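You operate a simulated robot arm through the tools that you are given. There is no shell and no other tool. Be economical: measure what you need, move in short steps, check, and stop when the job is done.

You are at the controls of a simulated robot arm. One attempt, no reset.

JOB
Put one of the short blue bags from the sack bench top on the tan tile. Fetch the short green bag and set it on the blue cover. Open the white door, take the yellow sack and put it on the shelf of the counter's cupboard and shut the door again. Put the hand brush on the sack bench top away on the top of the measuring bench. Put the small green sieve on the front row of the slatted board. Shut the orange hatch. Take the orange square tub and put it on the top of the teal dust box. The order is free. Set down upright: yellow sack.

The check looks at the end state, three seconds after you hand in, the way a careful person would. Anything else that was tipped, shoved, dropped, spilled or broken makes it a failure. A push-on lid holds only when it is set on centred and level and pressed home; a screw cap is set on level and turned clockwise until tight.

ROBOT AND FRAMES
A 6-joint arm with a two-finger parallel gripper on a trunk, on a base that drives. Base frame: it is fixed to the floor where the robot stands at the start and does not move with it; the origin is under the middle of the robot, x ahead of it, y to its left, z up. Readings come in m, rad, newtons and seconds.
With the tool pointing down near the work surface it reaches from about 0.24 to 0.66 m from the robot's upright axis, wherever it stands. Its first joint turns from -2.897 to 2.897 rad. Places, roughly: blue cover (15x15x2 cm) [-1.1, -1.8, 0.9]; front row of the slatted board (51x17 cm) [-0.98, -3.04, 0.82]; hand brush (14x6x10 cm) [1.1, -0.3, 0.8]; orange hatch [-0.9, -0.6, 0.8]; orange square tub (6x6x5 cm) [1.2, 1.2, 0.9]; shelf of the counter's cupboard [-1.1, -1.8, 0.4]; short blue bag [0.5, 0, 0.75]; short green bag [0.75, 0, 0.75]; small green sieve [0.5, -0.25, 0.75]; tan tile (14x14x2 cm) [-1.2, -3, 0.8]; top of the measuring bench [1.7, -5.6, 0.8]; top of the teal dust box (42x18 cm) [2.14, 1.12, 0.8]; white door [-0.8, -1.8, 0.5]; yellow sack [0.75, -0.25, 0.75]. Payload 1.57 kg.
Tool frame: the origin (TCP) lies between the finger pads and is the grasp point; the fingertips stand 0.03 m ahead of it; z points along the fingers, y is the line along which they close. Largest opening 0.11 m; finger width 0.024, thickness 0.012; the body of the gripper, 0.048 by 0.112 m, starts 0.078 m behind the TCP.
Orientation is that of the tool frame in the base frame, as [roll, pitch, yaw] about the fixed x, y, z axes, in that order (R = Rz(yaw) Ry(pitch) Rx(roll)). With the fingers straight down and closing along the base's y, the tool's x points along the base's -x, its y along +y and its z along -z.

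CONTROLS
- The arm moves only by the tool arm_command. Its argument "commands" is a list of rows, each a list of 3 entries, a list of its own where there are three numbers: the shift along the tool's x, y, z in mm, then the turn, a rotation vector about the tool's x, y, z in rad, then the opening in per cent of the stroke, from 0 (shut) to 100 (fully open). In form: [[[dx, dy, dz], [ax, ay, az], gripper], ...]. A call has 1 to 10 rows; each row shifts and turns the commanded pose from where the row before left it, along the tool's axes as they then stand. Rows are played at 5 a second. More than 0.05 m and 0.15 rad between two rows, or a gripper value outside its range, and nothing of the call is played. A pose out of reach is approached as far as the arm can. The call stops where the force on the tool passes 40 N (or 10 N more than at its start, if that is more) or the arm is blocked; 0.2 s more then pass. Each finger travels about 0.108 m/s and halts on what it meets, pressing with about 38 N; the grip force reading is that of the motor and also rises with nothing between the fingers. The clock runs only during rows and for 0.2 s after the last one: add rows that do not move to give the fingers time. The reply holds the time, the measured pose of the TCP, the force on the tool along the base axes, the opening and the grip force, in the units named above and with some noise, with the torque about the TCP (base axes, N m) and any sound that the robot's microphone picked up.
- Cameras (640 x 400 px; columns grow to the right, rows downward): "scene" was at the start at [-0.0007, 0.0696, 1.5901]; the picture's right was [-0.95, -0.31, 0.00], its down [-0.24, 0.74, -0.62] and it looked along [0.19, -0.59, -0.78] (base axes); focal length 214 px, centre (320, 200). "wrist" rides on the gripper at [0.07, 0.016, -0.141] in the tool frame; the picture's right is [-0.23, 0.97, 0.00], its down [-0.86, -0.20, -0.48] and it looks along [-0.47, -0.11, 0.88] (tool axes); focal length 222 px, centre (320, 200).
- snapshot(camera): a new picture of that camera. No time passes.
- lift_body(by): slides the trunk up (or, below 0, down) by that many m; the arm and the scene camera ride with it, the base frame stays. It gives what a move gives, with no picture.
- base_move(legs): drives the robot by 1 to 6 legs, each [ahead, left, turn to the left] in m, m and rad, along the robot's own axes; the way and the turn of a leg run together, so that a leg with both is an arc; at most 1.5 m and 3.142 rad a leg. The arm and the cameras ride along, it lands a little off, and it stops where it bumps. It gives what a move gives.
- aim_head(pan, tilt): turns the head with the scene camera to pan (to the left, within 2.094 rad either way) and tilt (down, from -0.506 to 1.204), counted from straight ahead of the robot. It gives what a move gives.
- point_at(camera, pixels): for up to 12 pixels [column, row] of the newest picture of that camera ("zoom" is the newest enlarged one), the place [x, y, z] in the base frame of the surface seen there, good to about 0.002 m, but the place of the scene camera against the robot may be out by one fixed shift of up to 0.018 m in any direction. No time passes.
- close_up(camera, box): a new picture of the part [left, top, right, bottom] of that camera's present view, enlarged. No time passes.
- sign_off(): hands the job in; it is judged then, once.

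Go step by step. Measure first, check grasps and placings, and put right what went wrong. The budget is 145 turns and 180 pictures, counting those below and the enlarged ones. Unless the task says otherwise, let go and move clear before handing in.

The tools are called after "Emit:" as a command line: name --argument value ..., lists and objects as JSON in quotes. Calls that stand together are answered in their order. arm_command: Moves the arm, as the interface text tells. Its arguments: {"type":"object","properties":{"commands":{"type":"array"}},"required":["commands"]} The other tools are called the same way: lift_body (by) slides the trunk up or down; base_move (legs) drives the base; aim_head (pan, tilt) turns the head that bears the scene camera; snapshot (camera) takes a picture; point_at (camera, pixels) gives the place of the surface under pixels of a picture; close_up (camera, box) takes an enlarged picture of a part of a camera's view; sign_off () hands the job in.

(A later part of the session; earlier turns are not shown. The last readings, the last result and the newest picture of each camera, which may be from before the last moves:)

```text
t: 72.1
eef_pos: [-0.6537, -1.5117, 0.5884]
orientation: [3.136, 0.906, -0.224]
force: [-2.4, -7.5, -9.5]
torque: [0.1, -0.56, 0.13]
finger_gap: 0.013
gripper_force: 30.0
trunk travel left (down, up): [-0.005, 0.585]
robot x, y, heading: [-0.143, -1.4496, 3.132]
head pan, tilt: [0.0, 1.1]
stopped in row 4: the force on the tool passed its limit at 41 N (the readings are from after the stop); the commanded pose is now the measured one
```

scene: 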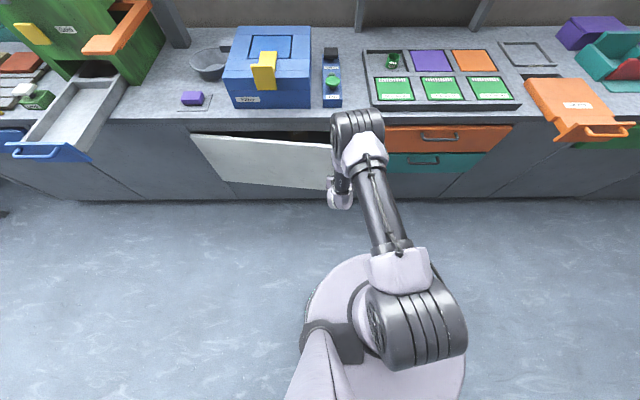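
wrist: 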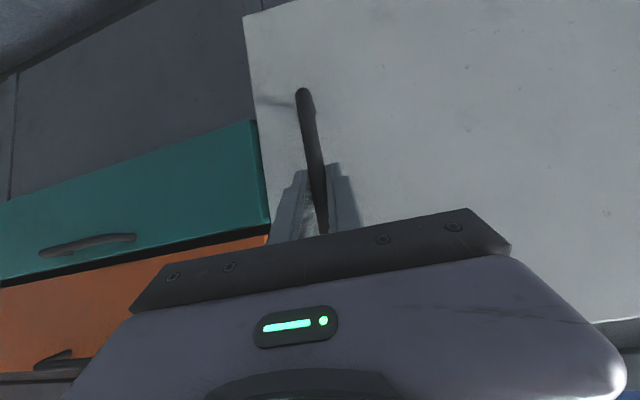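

Still moving, peaks from speed. Continue with slower 11 mm steps.

Emit:
arm_command --commands '[[[7, 0, -8.6], [0.0135, 0, 0.0107], 0], [[7, 0, -8.6], [0.0135, 0, 0.0107], 0], [[7, 0, -8.6], [0.0135, 0, 0.0107], 0], [[7, 0, -8.6], [0.0135, 0, 0.0107], 0], [[7, 0, -8.6], [0.0135, 0, 0.0107], 0], [[7, 0, -8.6], [0.0135, 0, 0.0107], 0], [[7, 0, -8.6], [0.0135, 0, 0.0107], 0], [[7, 0, -8.6], [0.0135, 0, 0.0107], 0], [[7, 0, -8.6], [0.0135, 0, 0.0107], 0], [[7, 0, -8.6], [0.0135, 0, 0.0107], 0]]'

Emit:
snapshot --camera "scene"

```text
t: 73.1
eef_pos: [-0.616, -1.5244, 0.5897]
orientation: [3.132, 0.911, -0.286]
force: [-3.6, -8.5, -9.1]
torque: [0.49, -0.63, 0.12]
finger_gap: 0.0127
gripper_force: 29.9
trunk travel left (down, up): [-0.005, 0.585]
robot x, y, heading: [-0.144, -1.4489, 3.135]
head pan, tilt: [0.0, 1.1]
stopped in row 4: the force on the tool passed its limit at 41 N (the readings are from after the stop); the commanded pose is now the measured one
```

```text
143 pictures are left
```

scene: 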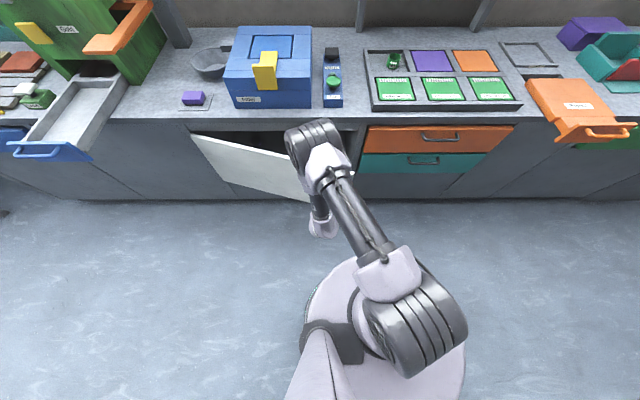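

Door is ~0.29 rad open. I release, back off, and will push it further from the inside with the fingers pointing down.

Emit:
arm_command --commands '[[[0, 0, 0], [0, 0, 0], 60], [[0, 0, 0], [0, 0, 0], 60], [[0, 0, 0], [0, 0, 0], 60], [[0, 0, -40], [0, 0, 0], 60], [[0, 0, -40], [0, 0, 0], 60], [[-35, 0, -30], [0, 0, 0], 0], [[-35, 0, -30], [0, 0, 0], 0], [[-35, 0, -30], [0, 0, 0], 0], [[-35, 0, -30], [0, 0, 0], 0]]'

Emit:
arm_command --commands '[[[0, 0, 0], [0, 0.15, 0], 0], [[0, 0, 0], [0, 0.15, 0], 0], [[0, 0, 0], [0, 0.15, 0], 0], [[0, 0, 0], [0, 0.15, 0], 0], [[0, 0, 0], [0, 0.15, 0], 0], [[0, 0, 0], [0, 0.15, 0], 0]]'

Emit:
snapshot --camera "scene"

```text
t: 75.1
eef_pos: [-0.5616, -1.5559, 0.8186]
orientation: [3.132, 0.91, -0.288]
force: [0.1, 0.4, 0.0]
torque: [0.0, 0.01, 0.01]
finger_gap: 0.0001
gripper_force: 20.9
out of reach, approached as far as the arm can: row 8, 9
trunk travel left (down, up): [-0.005, 0.585]
robot x, y, heading: [-0.1476, -1.4455, 3.132]
head pan, tilt: [0.0, 1.1]
```

```text
t: 76.5
eef_pos: [-0.5607, -1.5561, 0.8145]
orientation: [3.136, 0.22, -0.282]
force: [-0.1, 0.2, -0.1]
torque: [-0.02, 0.01, 0.01]
finger_gap: 0.0
gripper_force: 21.4
out of reach, approached as far as the arm can: row 5, 6
trunk travel left (down, up): [-0.005, 0.585]
robot x, y, heading: [-0.1451, -1.4482, 3.129]
head pan, tilt: [0.0, 1.1]
```

```text
142 pictures are left
```

scene: 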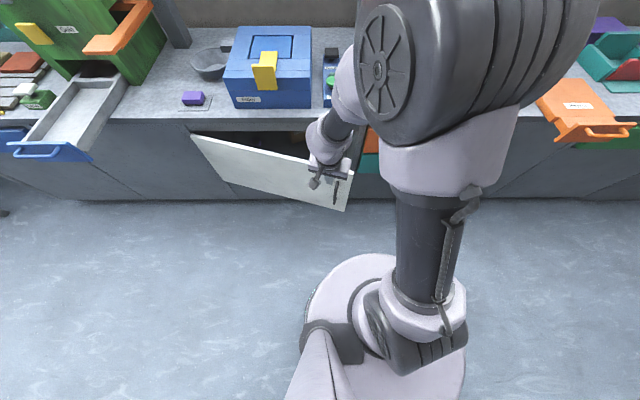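

Still slightly tilted (0.22) and near its reach limit; I raise the trunk a bit, straighten and move over the gap behind the door edge.

Emit:
lift_body --by 0.1

Emit:
arm_command --commands '[[[-42, -10, 0], [0, 0.1, 0], 0], [[-42, -10, 0], [0, 0.12, 0], 0], [[-42, -10, 0], [0, 0, 0], 0], [[-42, -10, 0], [0, 0, 0], 0], [[-39, -10, 0], [0, 0, 0], 0]]'

Emit:
snapshot --camera "scene"

Emit:
snapshot --camera "wrist"

```text
t: 77.8
eef_pos: [-0.5601, -1.5554, 0.915]
orientation: [3.139, 0.221, -0.282]
force: [-0.9, -0.3, 0.0]
torque: [0.02, 0.02, 0.01]
finger_gap: 0.0
gripper_force: 21.3
trunk travel left (down, up): [-0.105, 0.485]
robot x, y, heading: [-0.1437, -1.4494, 3.135]
head pan, tilt: [0.0, 1.1]
```

```text
t: 79.0
eef_pos: [-0.6383, -1.4588, 0.841]
orientation: [-3.081, 0.181, -0.276]
force: [-0.2, -0.9, 0.5]
torque: [0.03, 0.01, 0.0]
finger_gap: 0.0
gripper_force: 21.2
out of reach, approached as far as the arm can: row 1, 2, 3, 4, 5
trunk travel left (down, up): [-0.105, 0.485]
robot x, y, heading: [-0.1457, -1.4494, 3.135]
head pan, tilt: [0.0, 1.1]
```

```text
141 pictures are left
```

scene: 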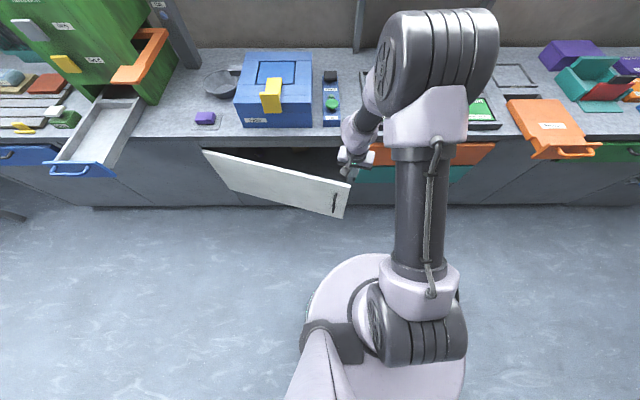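

```text
140 pictures are left
```

wrist: 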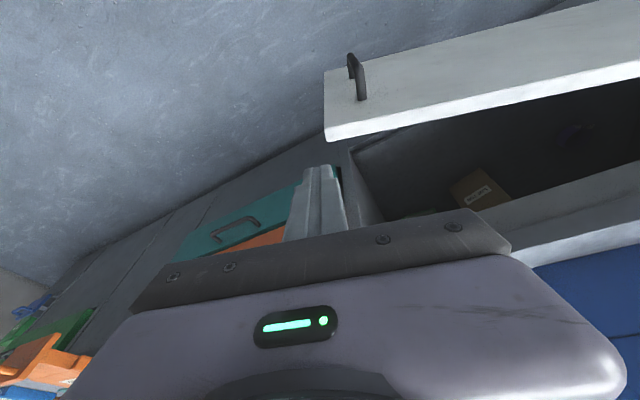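

The arm is struggling with this orientation. I turn yaw back toward 0 and lift a little to regain reach.

Emit:
arm_command --commands '[[[0, 0, -30], [0, 0, -0.14], 0], [[0, 0, -30], [0, 0, -0.14], 0], [[0, 0, -30], [0, 0.09, 0], 0], [[0, 0, 0], [-0.06, 0.09, 0], 0]]'

```text
t: 80.0
eef_pos: [-0.5686, -1.4668, 0.862]
orientation: [-3.019, 0.086, 0.001]
force: [-0.1, -0.5, 0.0]
torque: [0.0, -0.02, 0.01]
finger_gap: 0.0
gripper_force: 21.2
out of reach, approached as far as the arm can: row 1, 2, 3, 4
trunk travel left (down, up): [-0.105, 0.485]
robot x, y, heading: [-0.1457, -1.4503, 3.134]
head pan, tilt: [0.0, 1.1]
```

The commanded pose has probably drifted from the measured one. I undo the extra tilt (about -0.35 rad on y) and check.

Emit:
arm_command --commands '[[[0, 0, 0], [0, -0.13, 0], 0], [[0, 0, 0], [0, -0.13, 0], 0], [[0, 0, 0], [0, -0.13, 0], 0]]'

```text
t: 80.8
eef_pos: [-0.5669, -1.4562, 0.8608]
orientation: [-2.969, 0.324, 0.03]
force: [-0.2, 0.2, 0.1]
torque: [0.02, 0.02, -0.02]
finger_gap: 0.0
gripper_force: 21.2
out of reach, approached as far as the arm can: row 2, 3
trunk travel left (down, up): [-0.105, 0.485]
robot x, y, heading: [-0.1438, -1.4499, 3.133]
head pan, tilt: [0.0, 1.1]
```

Close-in poses are limited; I extend outward (toward x≈-0.74) where reach is normal, then level the tool.

Emit:
arm_command --commands '[[[-45, 0, 0], [0, 0, 0], 0], [[-45, 0, 0], [0, 0, 0], 0], [[-45, 0, 0], [0, 0, 0], 0], [[-40, 0, 0], [0, 0, 0], 0]]'

```text
t: 81.8
eef_pos: [-0.7336, -1.4617, 0.9159]
orientation: [-2.971, 0.324, 0.032]
force: [-0.2, -0.3, 0.7]
torque: [0.01, 0.02, 0.0]
finger_gap: 0.0
gripper_force: 21.1
trunk travel left (down, up): [-0.105, 0.485]
robot x, y, heading: [-0.1433, -1.4469, 3.133]
head pan, tilt: [0.0, 1.1]
```

Tracks well now. Level the tool.

Emit:
arm_command --commands '[[[0, 0, 0], [-0.14, 0, 0], 0], [[0, 0, 0], [-0.03, 0.14, 0], 0], [[0, 0, 0], [0, 0.14, 0], 0], [[0, 0, 0], [0, 0.044, 0], 0]]'

Emit:
snapshot --camera "scene"

Emit:
snapshot --camera "wrist"

```text
t: 82.8
eef_pos: [-0.7018, -1.4689, 0.8877]
orientation: [-2.994, 0.251, 0.023]
force: [0.9, 0.1, 0.4]
torque: [-0.02, 0.0, 0.01]
finger_gap: 0.0
gripper_force: 21.4
out of reach, approached as far as the arm can: row 1, 2, 3, 4
trunk travel left (down, up): [-0.105, 0.485]
robot x, y, heading: [-0.1456, -1.4496, 3.136]
head pan, tilt: [0.0, 1.1]
```

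```text
139 pictures are left
```

scene: 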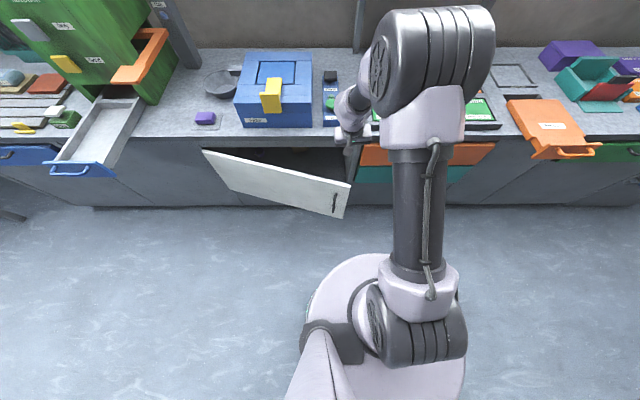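

```text
138 pictures are left
```

wrist: 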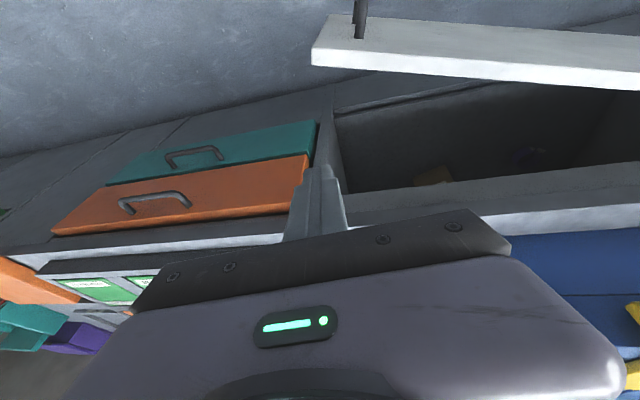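

Levelling is blocked by some joint limit here. I go back to the well-behaved tilted pose first (pitch up, roll straight) to find what the limit is.

Emit:
arm_command --commands '[[[0, 0, 0], [0, -0.15, 0], 0], [[0, 0, 0], [0, -0.15, 0], 0], [[0, 0, 0], [0, -0.15, 0], 0], [[0, 0, 0], [-0.14, 0, 0], 0]]'

```text
t: 83.8
eef_pos: [-0.7004, -1.4567, 0.8865]
orientation: [-3.075, 0.604, 0.085]
force: [-0.4, 0.1, 0.4]
torque: [-0.01, 0.0, -0.01]
finger_gap: 0.0
gripper_force: 21.7
out of reach, approached as far as the arm can: row 2, 3
trunk travel left (down, up): [-0.105, 0.485]
robot x, y, heading: [-0.145, -1.4516, 3.134]
head pan, tilt: [0.0, 1.1]
```

It looks like the wrist passed its straight position and can't bend back through it with this sideways lean. I'll go round the cone the other way: roll to the other side, then pitch to zero, then straighten.

Emit:
arm_command --commands '[[[0, 0, 0], [-0.14, 0, 0], 0], [[0, 0, 0], [-0.14, 0, 0], 0], [[0, 0, 0], [-0.14, 0, 0], 0], [[0, 0, 0], [0, 0.14, 0], 0], [[0, 0, 0], [0, 0.14, 0], 0], [[0, 0, 0], [0, 0.14, 0], 0], [[0, 0, 0], [0, 0.14, 0], 0], [[0, 0, 0], [0, 0.14, 0], 0]]'

```text
t: 85.6
eef_pos: [-0.7018, -1.456, 0.8867]
orientation: [2.901, -0.063, 0.276]
force: [0.6, 1.3, 0.2]
torque: [-0.01, -0.01, 0.01]
finger_gap: 0.0001
gripper_force: 21.1
out of reach, approached as far as the arm can: row 1
trunk travel left (down, up): [-0.105, 0.485]
robot x, y, heading: [-0.1443, -1.449, 3.136]
head pan, tilt: [0.0, 1.1]
```

The theory holds: pitch is now ≈0 with everything reachable. Straighten roll and yaw.

Emit:
arm_command --commands '[[[0, 0, 0], [0.12, 0, 0], 0], [[0, 0, 0], [0.12, -0.03, 0], 0], [[0, 0, 0], [0, 0, 0.13], 0], [[0, 0, 0], [0, 0, 0.13], 0]]'

Emit:
snapshot --camera "wrist"

```text
t: 86.6
eef_pos: [-0.6395, -1.3809, 0.8451]
orientation: [3.084, 0.001, 0.047]
force: [-0.2, 0.7, -0.5]
torque: [0.02, 0.04, 0.02]
finger_gap: 0.0001
gripper_force: 21.7
out of reach, approached as far as the arm can: row 1, 2, 3, 4
trunk travel left (down, up): [-0.105, 0.485]
robot x, y, heading: [-0.1441, -1.4504, 3.132]
head pan, tilt: [0.0, 1.1]
```

```text
137 pictures are left
```

wrist: 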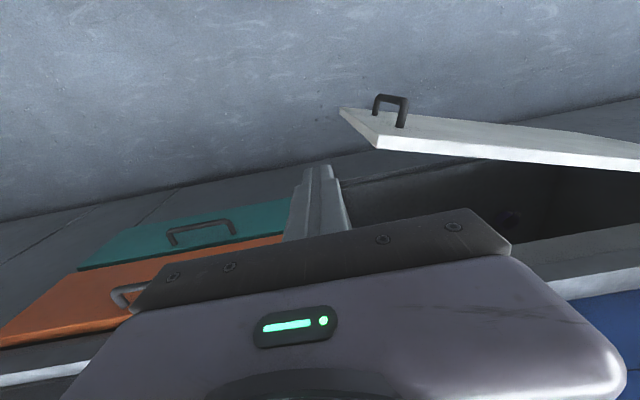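

Tool is nearly down now, though not freely. I look at the arm's posture.

Emit:
snapshot --camera "scene"

```text
136 pictures are left
```

scene: 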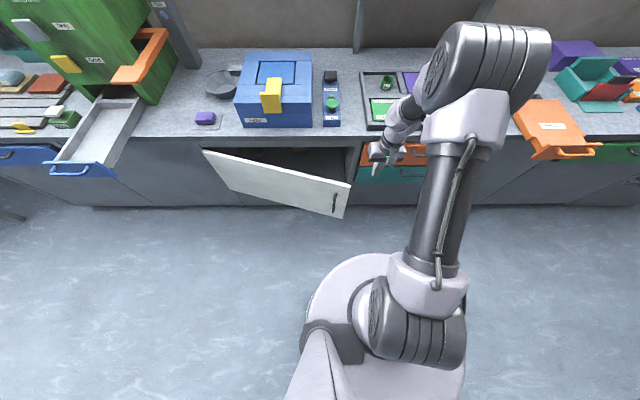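

I raise the trunk to its starting height and try straightening with a small forward move.

Emit:
lift_body --by 0.07

Emit:
arm_command --commands '[[[0, 0, 0], [0.057, 0, 0], 0], [[0, 0, 0], [0, 0, 0.047], 0], [[-30, 0, 0], [0, 0, 0], 0], [[-30, 0, 0], [0, 0, 0], 0]]'

```text
t: 87.7
eef_pos: [-0.6408, -1.3796, 0.9148]
orientation: [3.083, 0.001, 0.047]
force: [0.2, -0.2, 0.2]
torque: [-0.02, 0.02, -0.01]
finger_gap: 0.0001
gripper_force: 21.5
trunk travel left (down, up): [-0.175, 0.415]
robot x, y, heading: [-0.1423, -1.449, 3.136]
head pan, tilt: [0.0, 1.1]
```

```text
t: 88.7
eef_pos: [-0.6739, -1.3564, 0.898]
orientation: [3.065, 0.013, 0.012]
force: [1.0, 0.7, -0.4]
torque: [0.0, 0.01, 0.02]
finger_gap: 0.0001
gripper_force: 21.2
out of reach, approached as far as the arm can: row 1, 2, 3, 4
trunk travel left (down, up): [-0.175, 0.415]
robot x, y, heading: [-0.1456, -1.4516, 3.137]
head pan, tilt: [0.0, 1.1]
```

Likely the wrist is bent round almost 180° at a joint limit. I reverse the cone path to the outward lean, then I'll cross straight through in the arm's own plane.

Emit:
arm_command --commands '[[[0, 30, 0], [-0.14, 0, 0], 0], [[0, 30, 0], [-0.1, -0.1, 0], 0], [[0, 30, 0], [0, -0.14, 0], 0], [[0, 0, 0], [0, -0.14, 0], 0], [[0, 0, 0], [0, -0.14, 0], 0], [[0, 0, 0], [0, -0.14, 0], 0], [[0, 0, 0], [0.1, 0, 0], 0], [[0, 0, 0], [0.12, 0, 0], 0]]'

```text
t: 90.5
eef_pos: [-0.6736, -1.4432, 0.9159]
orientation: [2.991, 0.627, -0.217]
force: [0.1, 0.6, 0.8]
torque: [0.01, 0.01, 0.0]
finger_gap: 0.0
gripper_force: 21.5
trunk travel left (down, up): [-0.175, 0.415]
robot x, y, heading: [-0.1459, -1.4484, 3.133]
head pan, tilt: [0.0, 1.1]
```

All reachable; tool axis is now almost in the arm plane. Fix spin/roll, check.

Emit:
arm_command --commands '[[[0, 0, 0], [0, 0, -0.14], 0], [[0, 5, 0], [0.022, 0, -0.038], 0]]'

```text
t: 91.1
eef_pos: [-0.6745, -1.4486, 0.9154]
orientation: [-3.139, 0.643, 0.003]
force: [0.6, 0.0, 0.5]
torque: [0.01, 0.0, 0.02]
finger_gap: 0.0
gripper_force: 21.3
trunk travel left (down, up): [-0.175, 0.415]
robot x, y, heading: [-0.1443, -1.4503, 3.132]
head pan, tilt: [0.0, 1.1]
```

Clean pose. Now cross straight through: pitch down to 0.

Emit:
arm_command --commands '[[[0, 0, 0], [0, 0.15, 0], 0], [[0, 0, 0], [0, 0.15, 0], 0], [[0, 0, 0], [0, 0.15, 0], 0], [[0, 0, 0], [0, 0.15, 0], 0], [[0, 0, 0], [0, 0.043, 0], 0]]'

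```text
t: 92.3
eef_pos: [-0.6739, -1.4488, 0.916]
orientation: [-3.139, -0.002, 0.001]
force: [0.0, 0.4, 0.0]
torque: [0.03, 0.03, -0.02]
finger_gap: 0.0
gripper_force: 21.5
trunk travel left (down, up): [-0.175, 0.415]
robot x, y, heading: [-0.1464, -1.4502, 3.13]
head pan, tilt: [0.0, 1.1]
```

Crossed cleanly; tool is straight down. Now go behind the door's edge at (-0.745,-1.50) and lower fingers to tip z≈0.66.

Emit:
arm_command --commands '[[[-36, 25, 0], [0, 0, 0], 0], [[-35, 26, 0], [0, 0, 0], 0], [[0, 0, 45], [0, 0, 0], 0], [[0, 0, 45], [0, 0, 0], 0], [[0, 0, 45], [0, 0, 0], 0], [[0, 0, 45], [0, 0, 0], 0], [[0, 0, 45], [0, 0, 0], 0]]'

Emit:
snapshot --camera "wrist"

Emit:
snapshot --camera "scene"

```text
t: 93.9
eef_pos: [-0.7451, -1.4996, 0.6886]
orientation: [-3.141, 0.0, -0.001]
force: [-0.3, -0.3, -0.2]
torque: [-0.01, -0.01, -0.02]
finger_gap: 0.0
gripper_force: 22.1
trunk travel left (down, up): [-0.175, 0.415]
robot x, y, heading: [-0.1477, -1.4492, 3.135]
head pan, tilt: [0.0, 1.1]
```

```text
135 pictures are left
```

wrist: 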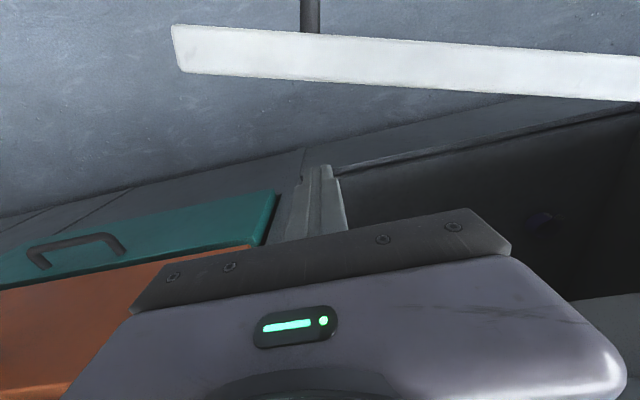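

```text
134 pictures are left
```

scene: 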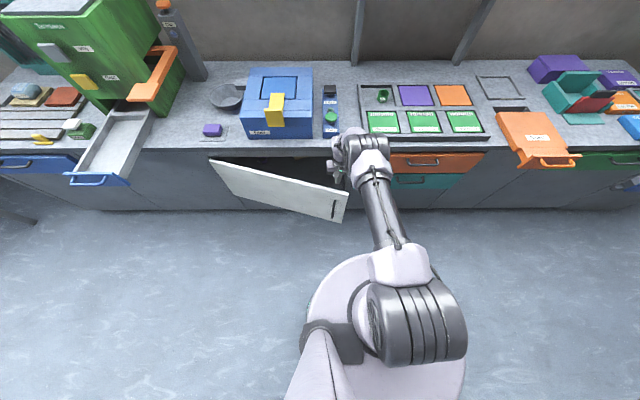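

The fingers stand behind the door edge. I push it open by driving the base along the arc.

Emit:
base_move --legs '[[-0.162, 0.066, 0], [-0.149, 0.101, 0], [-0.097, 0.114, 0], [-0.066, 0.135, 0]]'

Emit:
snapshot --camera "scene"

```text
t: 98.5
eef_pos: [-0.2747, -1.9212, 0.6895]
orientation: [-3.139, 0.0, -0.001]
force: [0.1, 0.0, 0.4]
torque: [-0.02, -0.01, 0.02]
finger_gap: 0.0
gripper_force: 21.0
trunk travel left (down, up): [-0.175, 0.415]
robot x, y, heading: [0.3245, -1.8685, 3.135]
head pan, tilt: [0.0, 1.1]
```

```text
133 pictures are left
```

scene: 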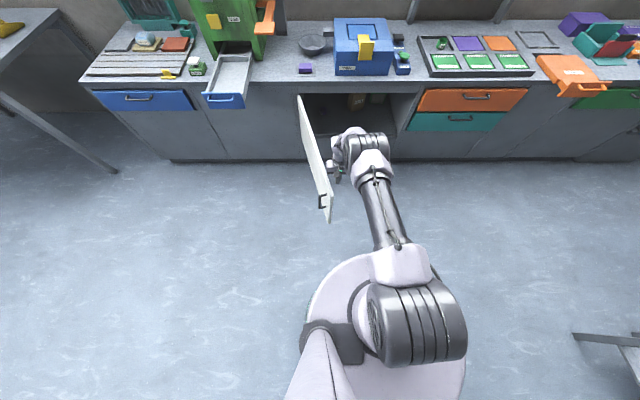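

The door stands open ~80°. I lift the arm clear and look into the cupboard.

Emit:
arm_command --commands '[[[0, -10, -50], [0, 0, 0], 0], [[0, -10, -48], [0, 0, 0], 0], [[0, -10, -48], [0, 0, 0], 0], [[0, 0, -50], [0, 0, 0], 0], [[0, 0, -50], [0, 0, 0], 0]]'

Emit:
base_move --legs '[[0, -0.3, 0], [-0.35, 0, 0]]'

Emit:
lift_body --by -0.17

Emit:
aim_head --pan 0.15 --tilt 0.6

Emit:
snapshot --camera "scene"

```text
refused: row 1 steps farther than a row can; nothing moved
```

```text
t: 102.4
eef_pos: [0.0749, -1.6228, 0.6895]
orientation: [-3.14, -0.001, 0.002]
force: [0.5, 0.2, -0.4]
torque: [-0.01, 0.02, 0.03]
finger_gap: 0.0
gripper_force: 20.9
trunk travel left (down, up): [-0.175, 0.415]
robot x, y, heading: [0.6755, -1.5699, 3.139]
head pan, tilt: [0.0, 1.1]
```

```text
t: 104.3
eef_pos: [0.075, -1.6224, 0.5185]
orientation: [-3.14, 0.0, 0.003]
force: [-0.5, -0.5, -0.7]
torque: [-0.01, -0.02, -0.01]
finger_gap: 0.0
gripper_force: 21.3
trunk travel left (down, up): [-0.005, 0.585]
robot x, y, heading: [0.6753, -1.5717, 3.141]
head pan, tilt: [0.0, 1.1]
```

```text
t: 105.2
eef_pos: [0.076, -1.6224, 0.5178]
orientation: [-3.139, -0.002, 0.001]
force: [-0.2, -0.8, -0.1]
torque: [0.0, -0.03, -0.02]
finger_gap: 0.0
gripper_force: 21.4
trunk travel left (down, up): [-0.005, 0.585]
robot x, y, heading: [0.6764, -1.569, 3.135]
head pan, tilt: [0.15, 0.6]
```

```text
132 pictures are left
```

scene: 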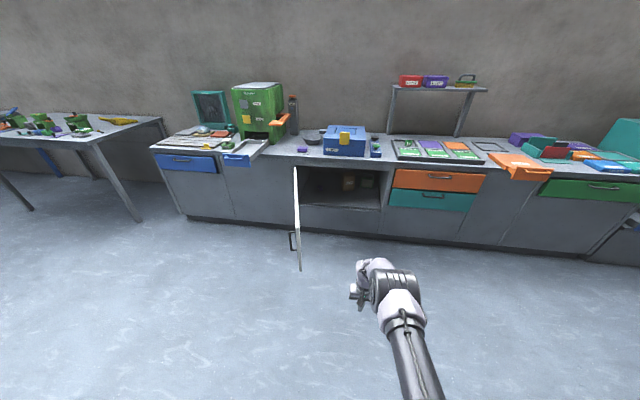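

The door swung fully open and the arm got clear even though the lift was refused. I zoom into the cupboard and hatch.

Emit:
close_up --camera "scene" --box '[285, 150, 405, 225]'

Emit:
point_at --camera "scene" --pixels '[[340, 200], [330, 185], [349, 182], [366, 182], [305, 204], [378, 210], [340, 205], [340, 170], [380, 172], [303, 170], [299, 262], [296, 172]]'

Emit:
close_up --camera "scene" --box '[470, 125, 570, 190]'

```text
5.33 times, centred on (345, 188) of scene
```

zoom: 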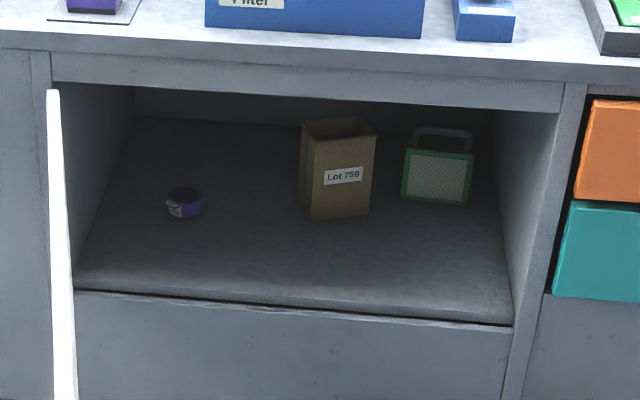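

```text
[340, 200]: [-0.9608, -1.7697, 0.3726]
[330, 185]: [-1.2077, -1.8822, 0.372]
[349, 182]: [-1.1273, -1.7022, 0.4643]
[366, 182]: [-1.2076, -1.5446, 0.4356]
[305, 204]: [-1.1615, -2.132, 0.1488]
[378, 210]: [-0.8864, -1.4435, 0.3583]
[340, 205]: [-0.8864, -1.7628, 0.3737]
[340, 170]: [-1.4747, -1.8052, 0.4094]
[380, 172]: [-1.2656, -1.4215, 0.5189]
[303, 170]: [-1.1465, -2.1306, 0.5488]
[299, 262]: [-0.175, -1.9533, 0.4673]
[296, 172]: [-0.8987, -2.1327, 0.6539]
```

```text
6.15 times, centred on (520, 158) of scene
```

zoom: 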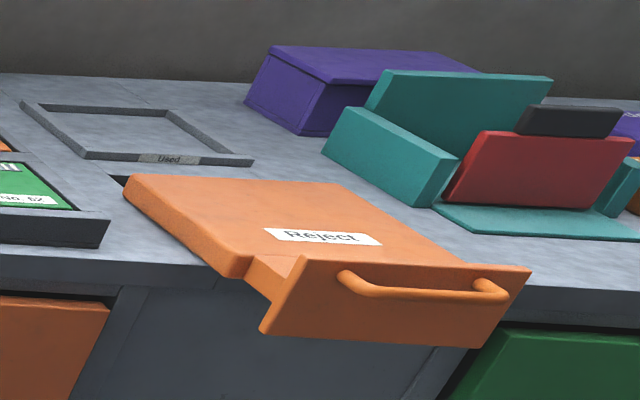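

Shelf surface z≈0.36, free front area near (-1.0,-1.83). The hatch is a slide with a front panel and handle. I measure it.

Emit:
point_at --camera "zoom" --pixels '[[264, 328], [528, 272], [310, 262], [420, 294], [350, 285], [485, 290], [135, 180], [335, 188], [400, 320], [300, 215], [115, 178], [220, 300]]'

Emit:
lift_body --by 0.17

Emit:
arm_command --commands '[[[0, 0, -50], [0, 0, 0], 0], [[0, 0, -50], [0, 0, 0], 0], [[0, 0, -50], [0, 0, 0], 0], [[0, 0, -50], [0, 0, 0], 0], [[0, 0, -50], [0, 0, 0], 0]]'

Emit:
base_move --legs '[[0, -0.92, 0], [0.7, 0, 0]]'

Emit:
aim_head --pan 0.0 --tilt 0.9

Emit:
snapshot --camera "scene"

```text
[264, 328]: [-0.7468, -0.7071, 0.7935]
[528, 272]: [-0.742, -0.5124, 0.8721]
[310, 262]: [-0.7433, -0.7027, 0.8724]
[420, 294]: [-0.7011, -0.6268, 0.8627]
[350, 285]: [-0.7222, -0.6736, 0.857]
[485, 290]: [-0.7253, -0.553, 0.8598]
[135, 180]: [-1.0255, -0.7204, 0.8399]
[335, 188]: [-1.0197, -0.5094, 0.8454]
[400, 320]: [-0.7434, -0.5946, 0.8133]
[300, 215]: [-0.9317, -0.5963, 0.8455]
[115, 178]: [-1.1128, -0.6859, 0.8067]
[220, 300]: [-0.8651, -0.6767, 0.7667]
```

```text
t: 107.1
eef_pos: [0.0759, -1.6228, 0.6889]
orientation: [3.141, 0.0, 0.001]
force: [0.9, -0.2, 1.0]
torque: [0.0, -0.05, 0.0]
finger_gap: 0.0002
gripper_force: 21.3
trunk travel left (down, up): [-0.175, 0.415]
robot x, y, heading: [0.6722, -1.5692, 3.136]
head pan, tilt: [0.15, 0.6]
```

```text
t: 108.3
eef_pos: [0.0767, -1.6219, 0.9414]
orientation: [-3.139, -0.002, 0.002]
force: [-0.6, -0.8, -0.8]
torque: [-0.01, -0.01, 0.0]
finger_gap: 0.0
gripper_force: 21.3
trunk travel left (down, up): [-0.175, 0.415]
robot x, y, heading: [0.6769, -1.5665, 3.139]
head pan, tilt: [0.15, 0.6]
```

```text
t: 113.3
eef_pos: [0.0811, -0.7093, 0.94]
orientation: [-3.141, -0.001, 0.001]
force: [0.7, -0.5, -0.6]
torque: [0.0, 0.0, -0.02]
finger_gap: 0.0
gripper_force: 21.0
trunk travel left (down, up): [-0.175, 0.415]
robot x, y, heading: [0.6773, -0.6578, 3.139]
head pan, tilt: [0.15, 0.6]
stopped in leg 1: the robot was blocked; the commanded pose is now the measured one
```

```text
t: 114.1
eef_pos: [0.0807, -0.7086, 0.9402]
orientation: [-3.139, 0.0, 0.003]
force: [-0.6, 0.4, 1.1]
torque: [0.01, 0.01, 0.0]
finger_gap: 0.0002
gripper_force: 21.6
trunk travel left (down, up): [-0.175, 0.415]
robot x, y, heading: [0.6794, -0.6555, 3.138]
head pan, tilt: [0.0, 0.901]
```

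```text
129 pictures are left
```

scene: 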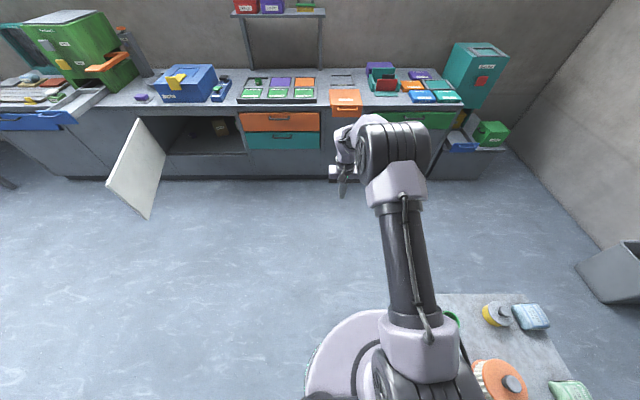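

I drove into the sack bench's edge (stopped by it). I check that nothing on the bench moved.

Emit:
base_move --legs '[[0.2, 0.3, 0]]'

Emit:
aim_head --pan -1.7 --tilt 0.8

Emit:
snapshot --camera "scene"

```text
t: 116.4
eef_pos: [-0.1188, -1.0066, 0.9392]
orientation: [-3.139, -0.002, 0.001]
force: [0.5, 0.3, -0.4]
torque: [0.02, -0.04, 0.01]
finger_gap: 0.0
gripper_force: 21.6
trunk travel left (down, up): [-0.175, 0.415]
robot x, y, heading: [0.4773, -0.9524, 3.138]
head pan, tilt: [0.0, 0.901]
```

```text
t: 118.1
eef_pos: [-0.1191, -1.0071, 0.9391]
orientation: [-3.139, 0.001, 0.003]
force: [0.8, 0.1, 0.5]
torque: [-0.02, 0.03, 0.02]
finger_gap: 0.0
gripper_force: 21.3
trunk travel left (down, up): [-0.175, 0.415]
robot x, y, heading: [0.4768, -0.9593, 3.139]
head pan, tilt: [-1.7, 0.799]
```

```text
128 pictures are left
```

scene: 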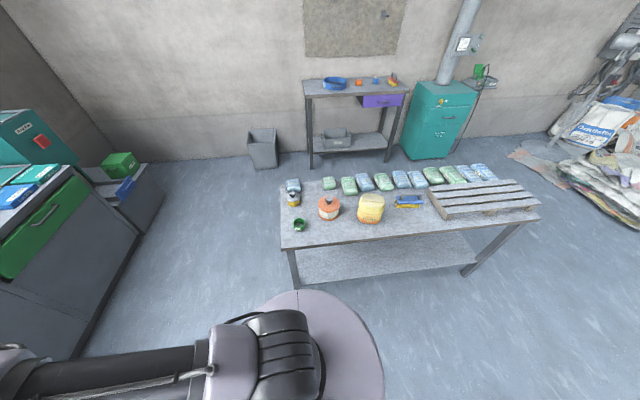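

Bench items are undisturbed. Now drive to the hatch: retract arm, position at (-0.2,-0.56).

Emit:
arm_command --commands '[[[45, 0, 0], [0, 0, 0], 0], [[45, 0, 0], [0, 0, 0], 0], [[45, 0, 0], [0, 0, 0], 0], [[45, 0, 0], [0, 0, 0], 0]]'

Emit:
base_move --legs '[[0.66, 0, 0], [0, -0.4, 0]]'

Emit:
aim_head --pan 0.0 --tilt 1.0

Emit:
snapshot --camera "scene"

```text
t: 119.1
eef_pos: [0.0625, -1.0062, 0.9383]
orientation: [-3.139, 0.0, 0.001]
force: [1.2, -0.4, -0.5]
torque: [-0.02, -0.02, -0.03]
finger_gap: 0.0
gripper_force: 21.2
trunk travel left (down, up): [-0.175, 0.415]
robot x, y, heading: [0.4758, -0.9557, 3.139]
head pan, tilt: [-1.7, 0.799]
```

```text
t: 124.9
eef_pos: [-0.5957, -0.5992, 0.9394]
orientation: [-3.14, 0.0, 0.0]
force: [0.6, 0.1, 0.1]
torque: [0.0, -0.02, -0.01]
finger_gap: 0.0
gripper_force: 21.1
trunk travel left (down, up): [-0.175, 0.415]
robot x, y, heading: [-0.1803, -0.55, 3.132]
head pan, tilt: [-1.7, 0.799]
```

```text
t: 126.6
eef_pos: [-0.5955, -0.5998, 0.9395]
orientation: [-3.139, 0.0, -0.003]
force: [0.1, -0.1, -0.8]
torque: [0.03, 0.0, -0.01]
finger_gap: 0.0
gripper_force: 21.2
trunk travel left (down, up): [-0.175, 0.415]
robot x, y, heading: [-0.1742, -0.5499, 3.136]
head pan, tilt: [0.0, 1.0]
```

```text
127 pictures are left
```

scene: 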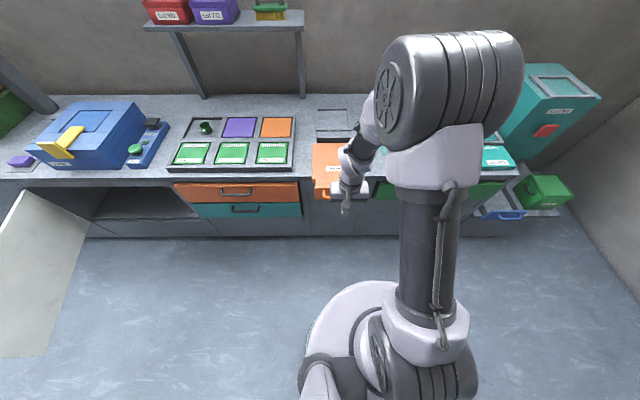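

Lower to z 0.84 in front of the handle, approach and push.

Emit:
arm_command --commands '[[[0, 5, 48], [0, 0, 0], 0], [[0, 5, 48], [0, 0, 0], 0], [[-40, 0, 0], [0, 0, 0], 0], [[-40, 0, 0], [0, 0, 0], 0], [[-15, 0, 0], [0, 0, 0], 0], [[-15, 0, 0], [0, 0, 0], 0], [[-15, 0, 0], [0, 0, 0], 0], [[-15, 0, 0], [0, 0, 0], 0], [[-15, 0, 0], [0, 0, 0], 0]]'

Emit:
snapshot --camera "scene"

```text
t: 128.6
eef_pos: [-0.7496, -0.6083, 0.8436]
orientation: [-3.139, 0.0, -0.001]
force: [-0.4, -0.3, -0.3]
torque: [0.01, -0.01, -0.05]
finger_gap: 0.0
gripper_force: 21.5
trunk travel left (down, up): [-0.175, 0.415]
robot x, y, heading: [-0.178, -0.5498, 3.132]
head pan, tilt: [0.0, 1.0]
```

```text
126 pictures are left
```

scene: 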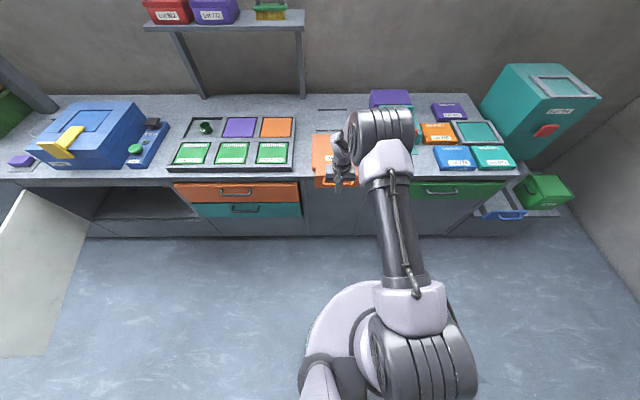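

The plate is moving back with the push (back edge now at row ~133). Continue until it stops.

Emit:
arm_command --commands '[[[-12, 0, 0], [0, 0, 0], 0], [[-12, 0, 0], [0, 0, 0], 0], [[-12, 0, 0], [0, 0, 0], 0], [[-12, 0, 0], [0, 0, 0], 0], [[-12, 0, 0], [0, 0, 0], 0], [[-10, 0, 0], [0, 0, 0], 0], [[-10, 0, 0], [0, 0, 0], 0]]'

Emit:
close_up --camera "scene" --box '[280, 90, 440, 210]'

```text
t: 129.5
eef_pos: [-0.7774, -0.6095, 0.8435]
orientation: [3.141, -0.015, -0.004]
force: [21.5, 2.3, 20.2]
torque: [-0.23, 0.43, 0.13]
finger_gap: 0.0001
gripper_force: 21.5
trunk travel left (down, up): [-0.175, 0.415]
robot x, y, heading: [-0.1779, -0.552, 3.133]
head pan, tilt: [0.0, 1.0]
stopped in row 4: the force on the tool passed its limit at 56 N (the readings are from after the stop); the commanded pose is now the measured one
```

```text
3.33 times, centred on (360, 150) of scene
```

zoom: 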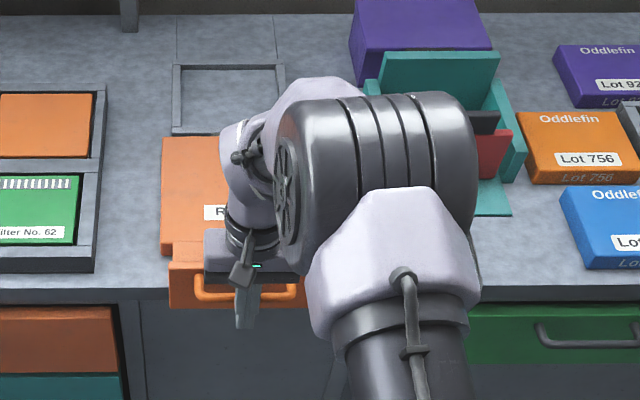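

Stopped hard with the plate against the "Used" frame and panel at the counter edge. Back off and inspect.

Emit:
arm_command --commands '[[[30, 0, 0], [0, 0, 0], 0], [[45, 0, 0], [0, 0, 0], 0], [[0, 0, -48], [0, 0, 0], 0], [[0, 0, -48], [0, 0, 0], 0], [[45, 0, 0], [0, 0, 0], 0], [[45, 0, 0], [0, 0, 0], 0], [[45, -20, 0], [0, 0, 0], 0]]'

Emit:
close_up --camera "scene" --box '[280, 90, 440, 210]'

Emit:
snapshot --camera "scene"

Emit:
point_at --camera "scene" --pixels '[[320, 175], [330, 165], [325, 140], [322, 131], [305, 182], [335, 184]]'

```text
t: 131.1
eef_pos: [-0.5711, -0.5893, 0.9403]
orientation: [-3.139, -0.016, -0.003]
force: [0.8, 0.1, -0.7]
torque: [0.01, 0.0, 0.0]
finger_gap: 0.0001
gripper_force: 20.9
trunk travel left (down, up): [-0.175, 0.415]
robot x, y, heading: [-0.1756, -0.5497, 3.135]
head pan, tilt: [0.0, 1.0]
```

```text
3.33 times, centred on (360, 150) of scene
```

zoom: 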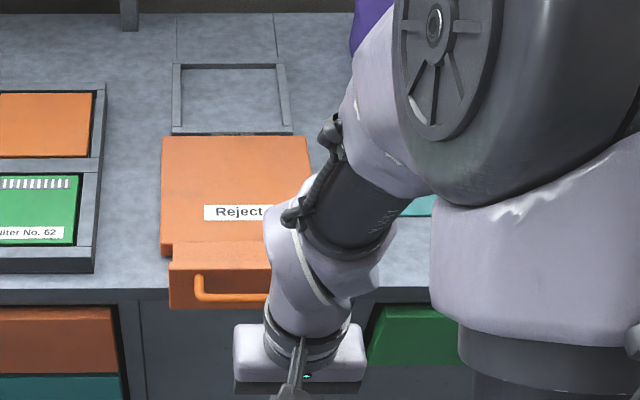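

```text
123 pictures are left
```

scene: 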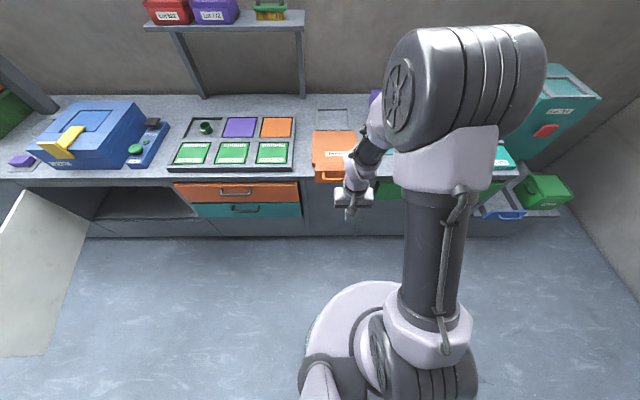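

```text
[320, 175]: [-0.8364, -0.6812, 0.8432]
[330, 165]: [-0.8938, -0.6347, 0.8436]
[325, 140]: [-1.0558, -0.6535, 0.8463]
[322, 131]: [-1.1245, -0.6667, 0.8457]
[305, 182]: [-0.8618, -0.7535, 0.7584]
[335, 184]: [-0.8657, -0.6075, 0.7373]
```

The hatch looks shut (hole covered, panel at counter edge, hard stop). Next the yellow sack: drive to stand at about (0.80,-1.0) facing the bench (+y).

Emit:
base_move --legs '[[0, 0.47, 0], [0, 0, -1.571], [0, -0.98, 0]]'

Emit:
aim_head --pan 0.0 --tilt 0.9

Emit:
snapshot --camera "scene"

Emit:
snapshot --camera "wrist"

```text
t: 142.4
eef_pos: [0.7639, -0.6221, 0.939]
orientation: [-3.14, -0.016, -1.578]
force: [-0.4, -0.3, 0.8]
torque: [0.02, 0.02, 0.01]
finger_gap: 0.0
gripper_force: 21.3
trunk travel left (down, up): [-0.175, 0.415]
robot x, y, heading: [0.8024, -1.0145, 1.562]
head pan, tilt: [0.0, 1.0]
```

```text
t: 143.1
eef_pos: [0.7631, -0.6228, 0.9389]
orientation: [-3.14, -0.017, -1.577]
force: [-0.4, -0.2, -0.7]
torque: [0.04, -0.02, 0.0]
finger_gap: 0.0003
gripper_force: 21.2
trunk travel left (down, up): [-0.175, 0.415]
robot x, y, heading: [0.7988, -1.0229, 1.56]
head pan, tilt: [0.0, 0.901]
```

```text
122 pictures are left
```

scene: 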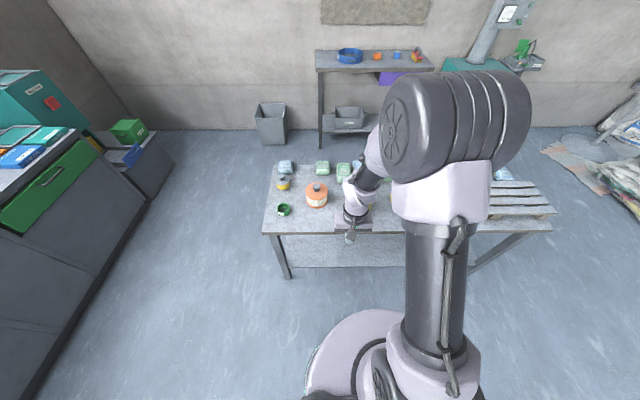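

```text
121 pictures are left
```

wrist: 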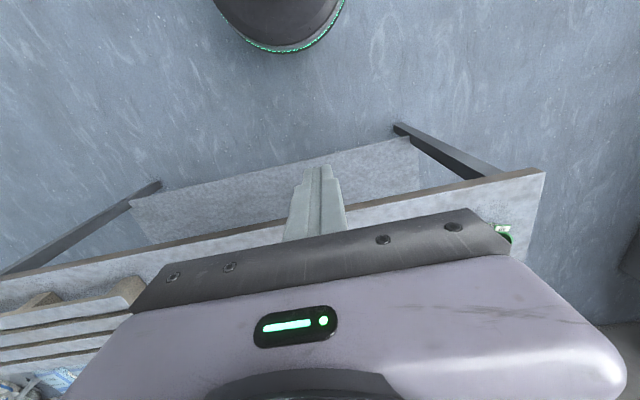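

The sack is hidden under the arm. I extend to r≈0.53, centre the arm laterally, open the fingers, and tilt outward in the arm's plane, which also lets the wrist camera see the sack.

Emit:
arm_command --commands '[[[-45, -13, 0], [0, 0, 0], 50], [[-45, -13, 0], [0, 0, 0], 100], [[-40, -12, 0], [0, 0, 0], 100], [[0, 0, 0], [0, -0.15, 0], 100], [[0, 0, 0], [0, -0.15, 0], 100], [[0, 0, 0], [0, -0.15, 0], 100], [[0, 0, 0], [0, -0.15, 0], 100], [[0, 0, 0], [0, -0.15, 0], 100]]'

Emit:
snapshot --camera "wrist"

```text
t: 144.8
eef_pos: [0.8021, -0.4933, 0.9368]
orientation: [-3.138, 0.736, -1.578]
force: [0.3, 0.4, 0.4]
torque: [-0.04, -0.01, -0.01]
finger_gap: 0.1098
gripper_force: 0.0
trunk travel left (down, up): [-0.175, 0.415]
robot x, y, heading: [0.8023, -1.0195, 1.558]
head pan, tilt: [0.0, 0.901]
```

```text
120 pictures are left
```

wrist: 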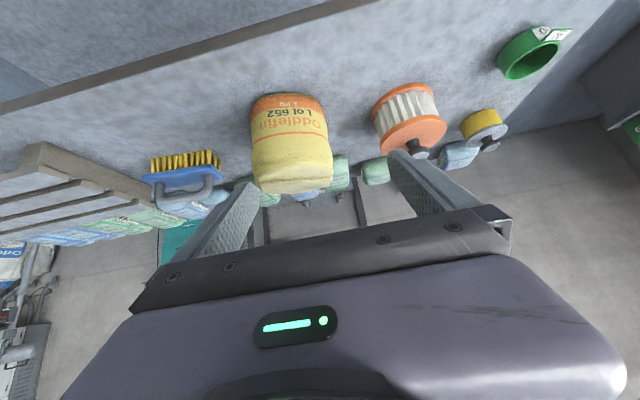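

Tilting worked cleanly and the sack is in view at (290,145). I measure it and its neighbours.

Emit:
point_at --camera "wrist" --pixels '[[290, 95], [252, 125], [328, 125], [253, 160], [331, 160], [290, 145], [290, 190], [251, 100], [327, 100], [375, 120], [222, 160], [290, 165]]'

Emit:
close_up --camera "wrist" --box '[220, 70, 460, 220]'

```text
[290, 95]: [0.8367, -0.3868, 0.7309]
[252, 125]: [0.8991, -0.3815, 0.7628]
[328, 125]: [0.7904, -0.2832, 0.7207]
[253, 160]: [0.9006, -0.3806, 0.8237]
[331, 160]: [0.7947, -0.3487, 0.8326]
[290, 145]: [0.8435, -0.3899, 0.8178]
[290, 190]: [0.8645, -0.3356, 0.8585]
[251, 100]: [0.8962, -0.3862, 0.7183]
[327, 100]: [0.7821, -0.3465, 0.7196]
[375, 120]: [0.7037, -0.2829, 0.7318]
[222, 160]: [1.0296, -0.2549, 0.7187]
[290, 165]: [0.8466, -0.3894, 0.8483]
```

```text
2.67 times, centred on (340, 145) of wrist
```

zoom: 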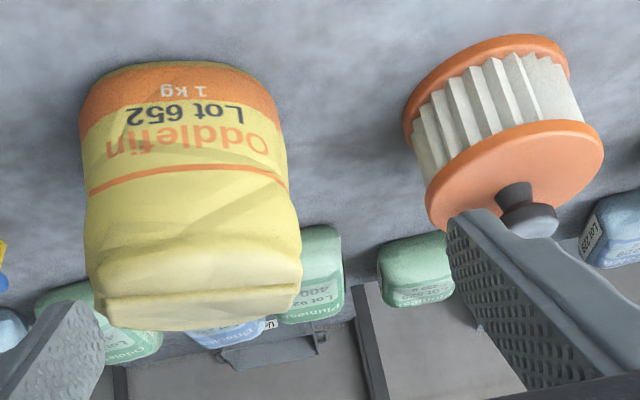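

The sack's front face is ~0.105 wide, nearly the full opening; I need its depth. I tilt back down while rising, to view it from above.

Emit:
arm_command --commands '[[[0, 0, 0], [0, 0.15, 0], 100], [[0, 0, 0], [0, 0.15, 0], 100], [[0, 0, 0], [0, 0.15, 0], 100], [[0, 0, 0], [0, 0.15, 0], 100], [[0, 0, 0], [0, 0.13, 0], 100], [[0, 0, -49], [0, 0, 0], 100], [[0, 0, -49], [0, 0, 0], 100], [[20, -40, 0], [0, 0, 0], 100]]'

Emit:
snapshot --camera "wrist"

```text
t: 146.7
eef_pos: [0.8419, -0.5136, 1.0371]
orientation: [-3.14, 0.004, -1.577]
force: [0.4, 0.2, -0.2]
torque: [0.02, -0.02, 0.0]
finger_gap: 0.1099
gripper_force: 0.1
trunk travel left (down, up): [-0.175, 0.415]
robot x, y, heading: [0.8017, -1.0174, 1.56]
head pan, tilt: [0.0, 0.901]
```

```text
118 pictures are left
```

wrist: 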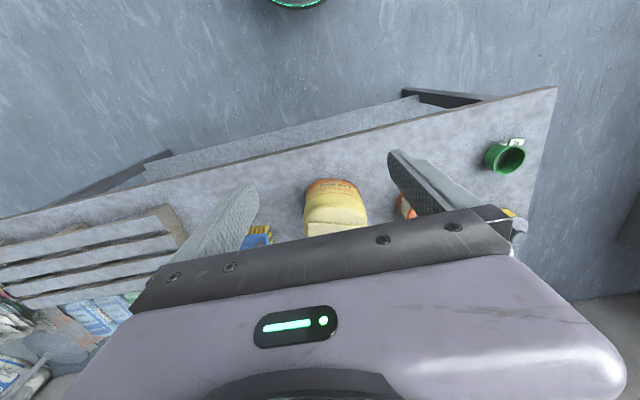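

The gripper hides it; I move further over so the sack appears higher in the picture.

Emit:
base_move --legs '[[0.12, 0, 0]]'

Emit:
arm_command --commands '[[[-45, 0, 0], [0, 0, 0], 100], [[-45, 0, 0], [0, 0, 0], 100]]'

Emit:
close_up --camera "wrist" --box '[200, 80, 460, 260]'

```text
t: 147.9
eef_pos: [0.842, -0.3929, 1.0355]
orientation: [-3.14, 0.003, -1.576]
force: [0.1, 0.7, -0.9]
torque: [-0.02, -0.02, 0.03]
finger_gap: 0.1101
gripper_force: 0.0
trunk travel left (down, up): [-0.175, 0.415]
robot x, y, heading: [0.8059, -0.902, 1.564]
head pan, tilt: [0.0, 0.901]
```

```text
t: 148.5
eef_pos: [0.8433, -0.3013, 1.0366]
orientation: [-3.14, 0.005, -1.578]
force: [0.2, 0.7, 0.9]
torque: [-0.05, -0.01, 0.0]
finger_gap: 0.1099
gripper_force: 0.0
trunk travel left (down, up): [-0.175, 0.415]
robot x, y, heading: [0.8023, -0.8972, 1.56]
head pan, tilt: [0.0, 0.901]
```

```text
2.22 times, centred on (330, 170) of wrist
```

zoom: 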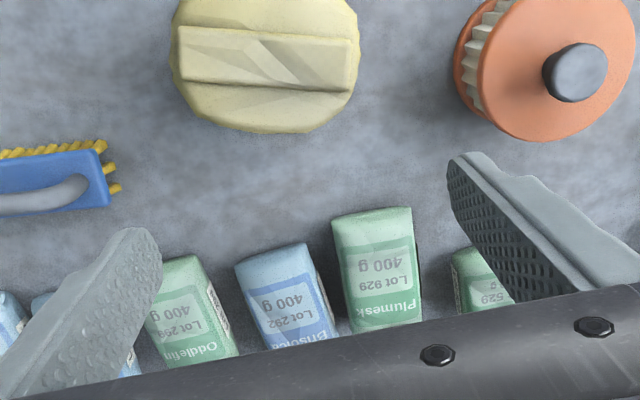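

Emit:
close_up --camera "wrist" --box '[230, 20, 410, 150]'

Emit:
point_at --camera "zoom" --pixels '[[180, 160], [440, 160], [310, 260], [310, 120], [310, 190], [200, 185], [420, 190], [160, 200], [470, 200]]'

```text
3.08 times, centred on (320, 85) of wrist
```

zoom: 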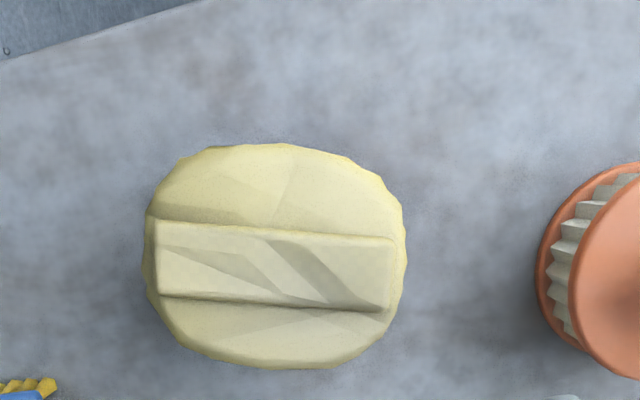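

```text
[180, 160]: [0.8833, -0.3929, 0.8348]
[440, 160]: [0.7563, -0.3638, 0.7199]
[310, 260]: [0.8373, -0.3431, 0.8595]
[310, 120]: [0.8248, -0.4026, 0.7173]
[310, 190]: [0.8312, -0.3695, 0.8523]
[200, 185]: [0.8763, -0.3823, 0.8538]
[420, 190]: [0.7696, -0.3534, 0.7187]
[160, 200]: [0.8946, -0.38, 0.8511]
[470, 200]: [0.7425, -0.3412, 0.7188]
```

The sack is an oval ≈0.105 (x) × 0.087 (y), centre ≈(0.848,-0.343), top 0.86. It only fits the gripper across y, so I'll turn it 90° in place from above first. Rotate tool 90° over it.

Emit:
arm_command --commands '[[[42, -5, 0], [0, 0, 0.11], 100], [[0, 0, 0], [0, 0, 0.15], 100], [[0, 0, 0], [0, 0, 0.15], 100], [[0, 0, 0], [0, 0, 0.15], 100], [[0, 0, 0], [0, 0, 0.15], 100], [[0, 0, 0], [0, 0, 0.15], 100], [[0, 0, 0], [0, 0, 0.15], 100], [[0, 0, 0], [0, 0, 0.15], 100], [[0, 0, 0], [0, 0, 0.15], 100], [[0, 0, 0], [0, 0, 0.15], 100]]'

Emit:
snapshot --camera "wrist"

```text
t: 150.7
eef_pos: [0.8479, -0.3455, 1.0369]
orientation: [3.139, 0.003, -3.04]
force: [0.3, -0.3, -0.5]
torque: [-0.03, 0.02, 0.02]
finger_gap: 0.1098
gripper_force: 0.0
trunk travel left (down, up): [-0.175, 0.415]
robot x, y, heading: [0.8037, -0.8977, 1.566]
head pan, tilt: [0.0, 0.901]
```

```text
115 pictures are left
```

wrist: 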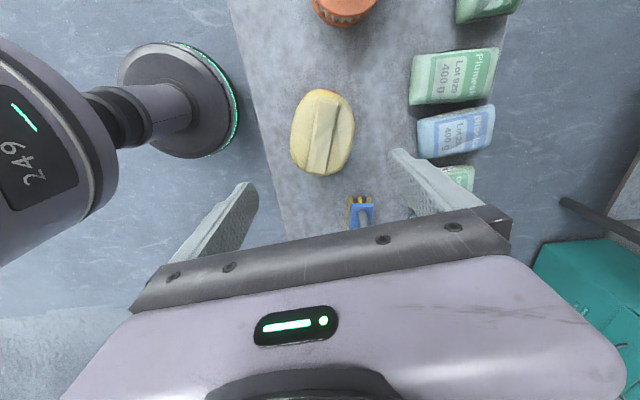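

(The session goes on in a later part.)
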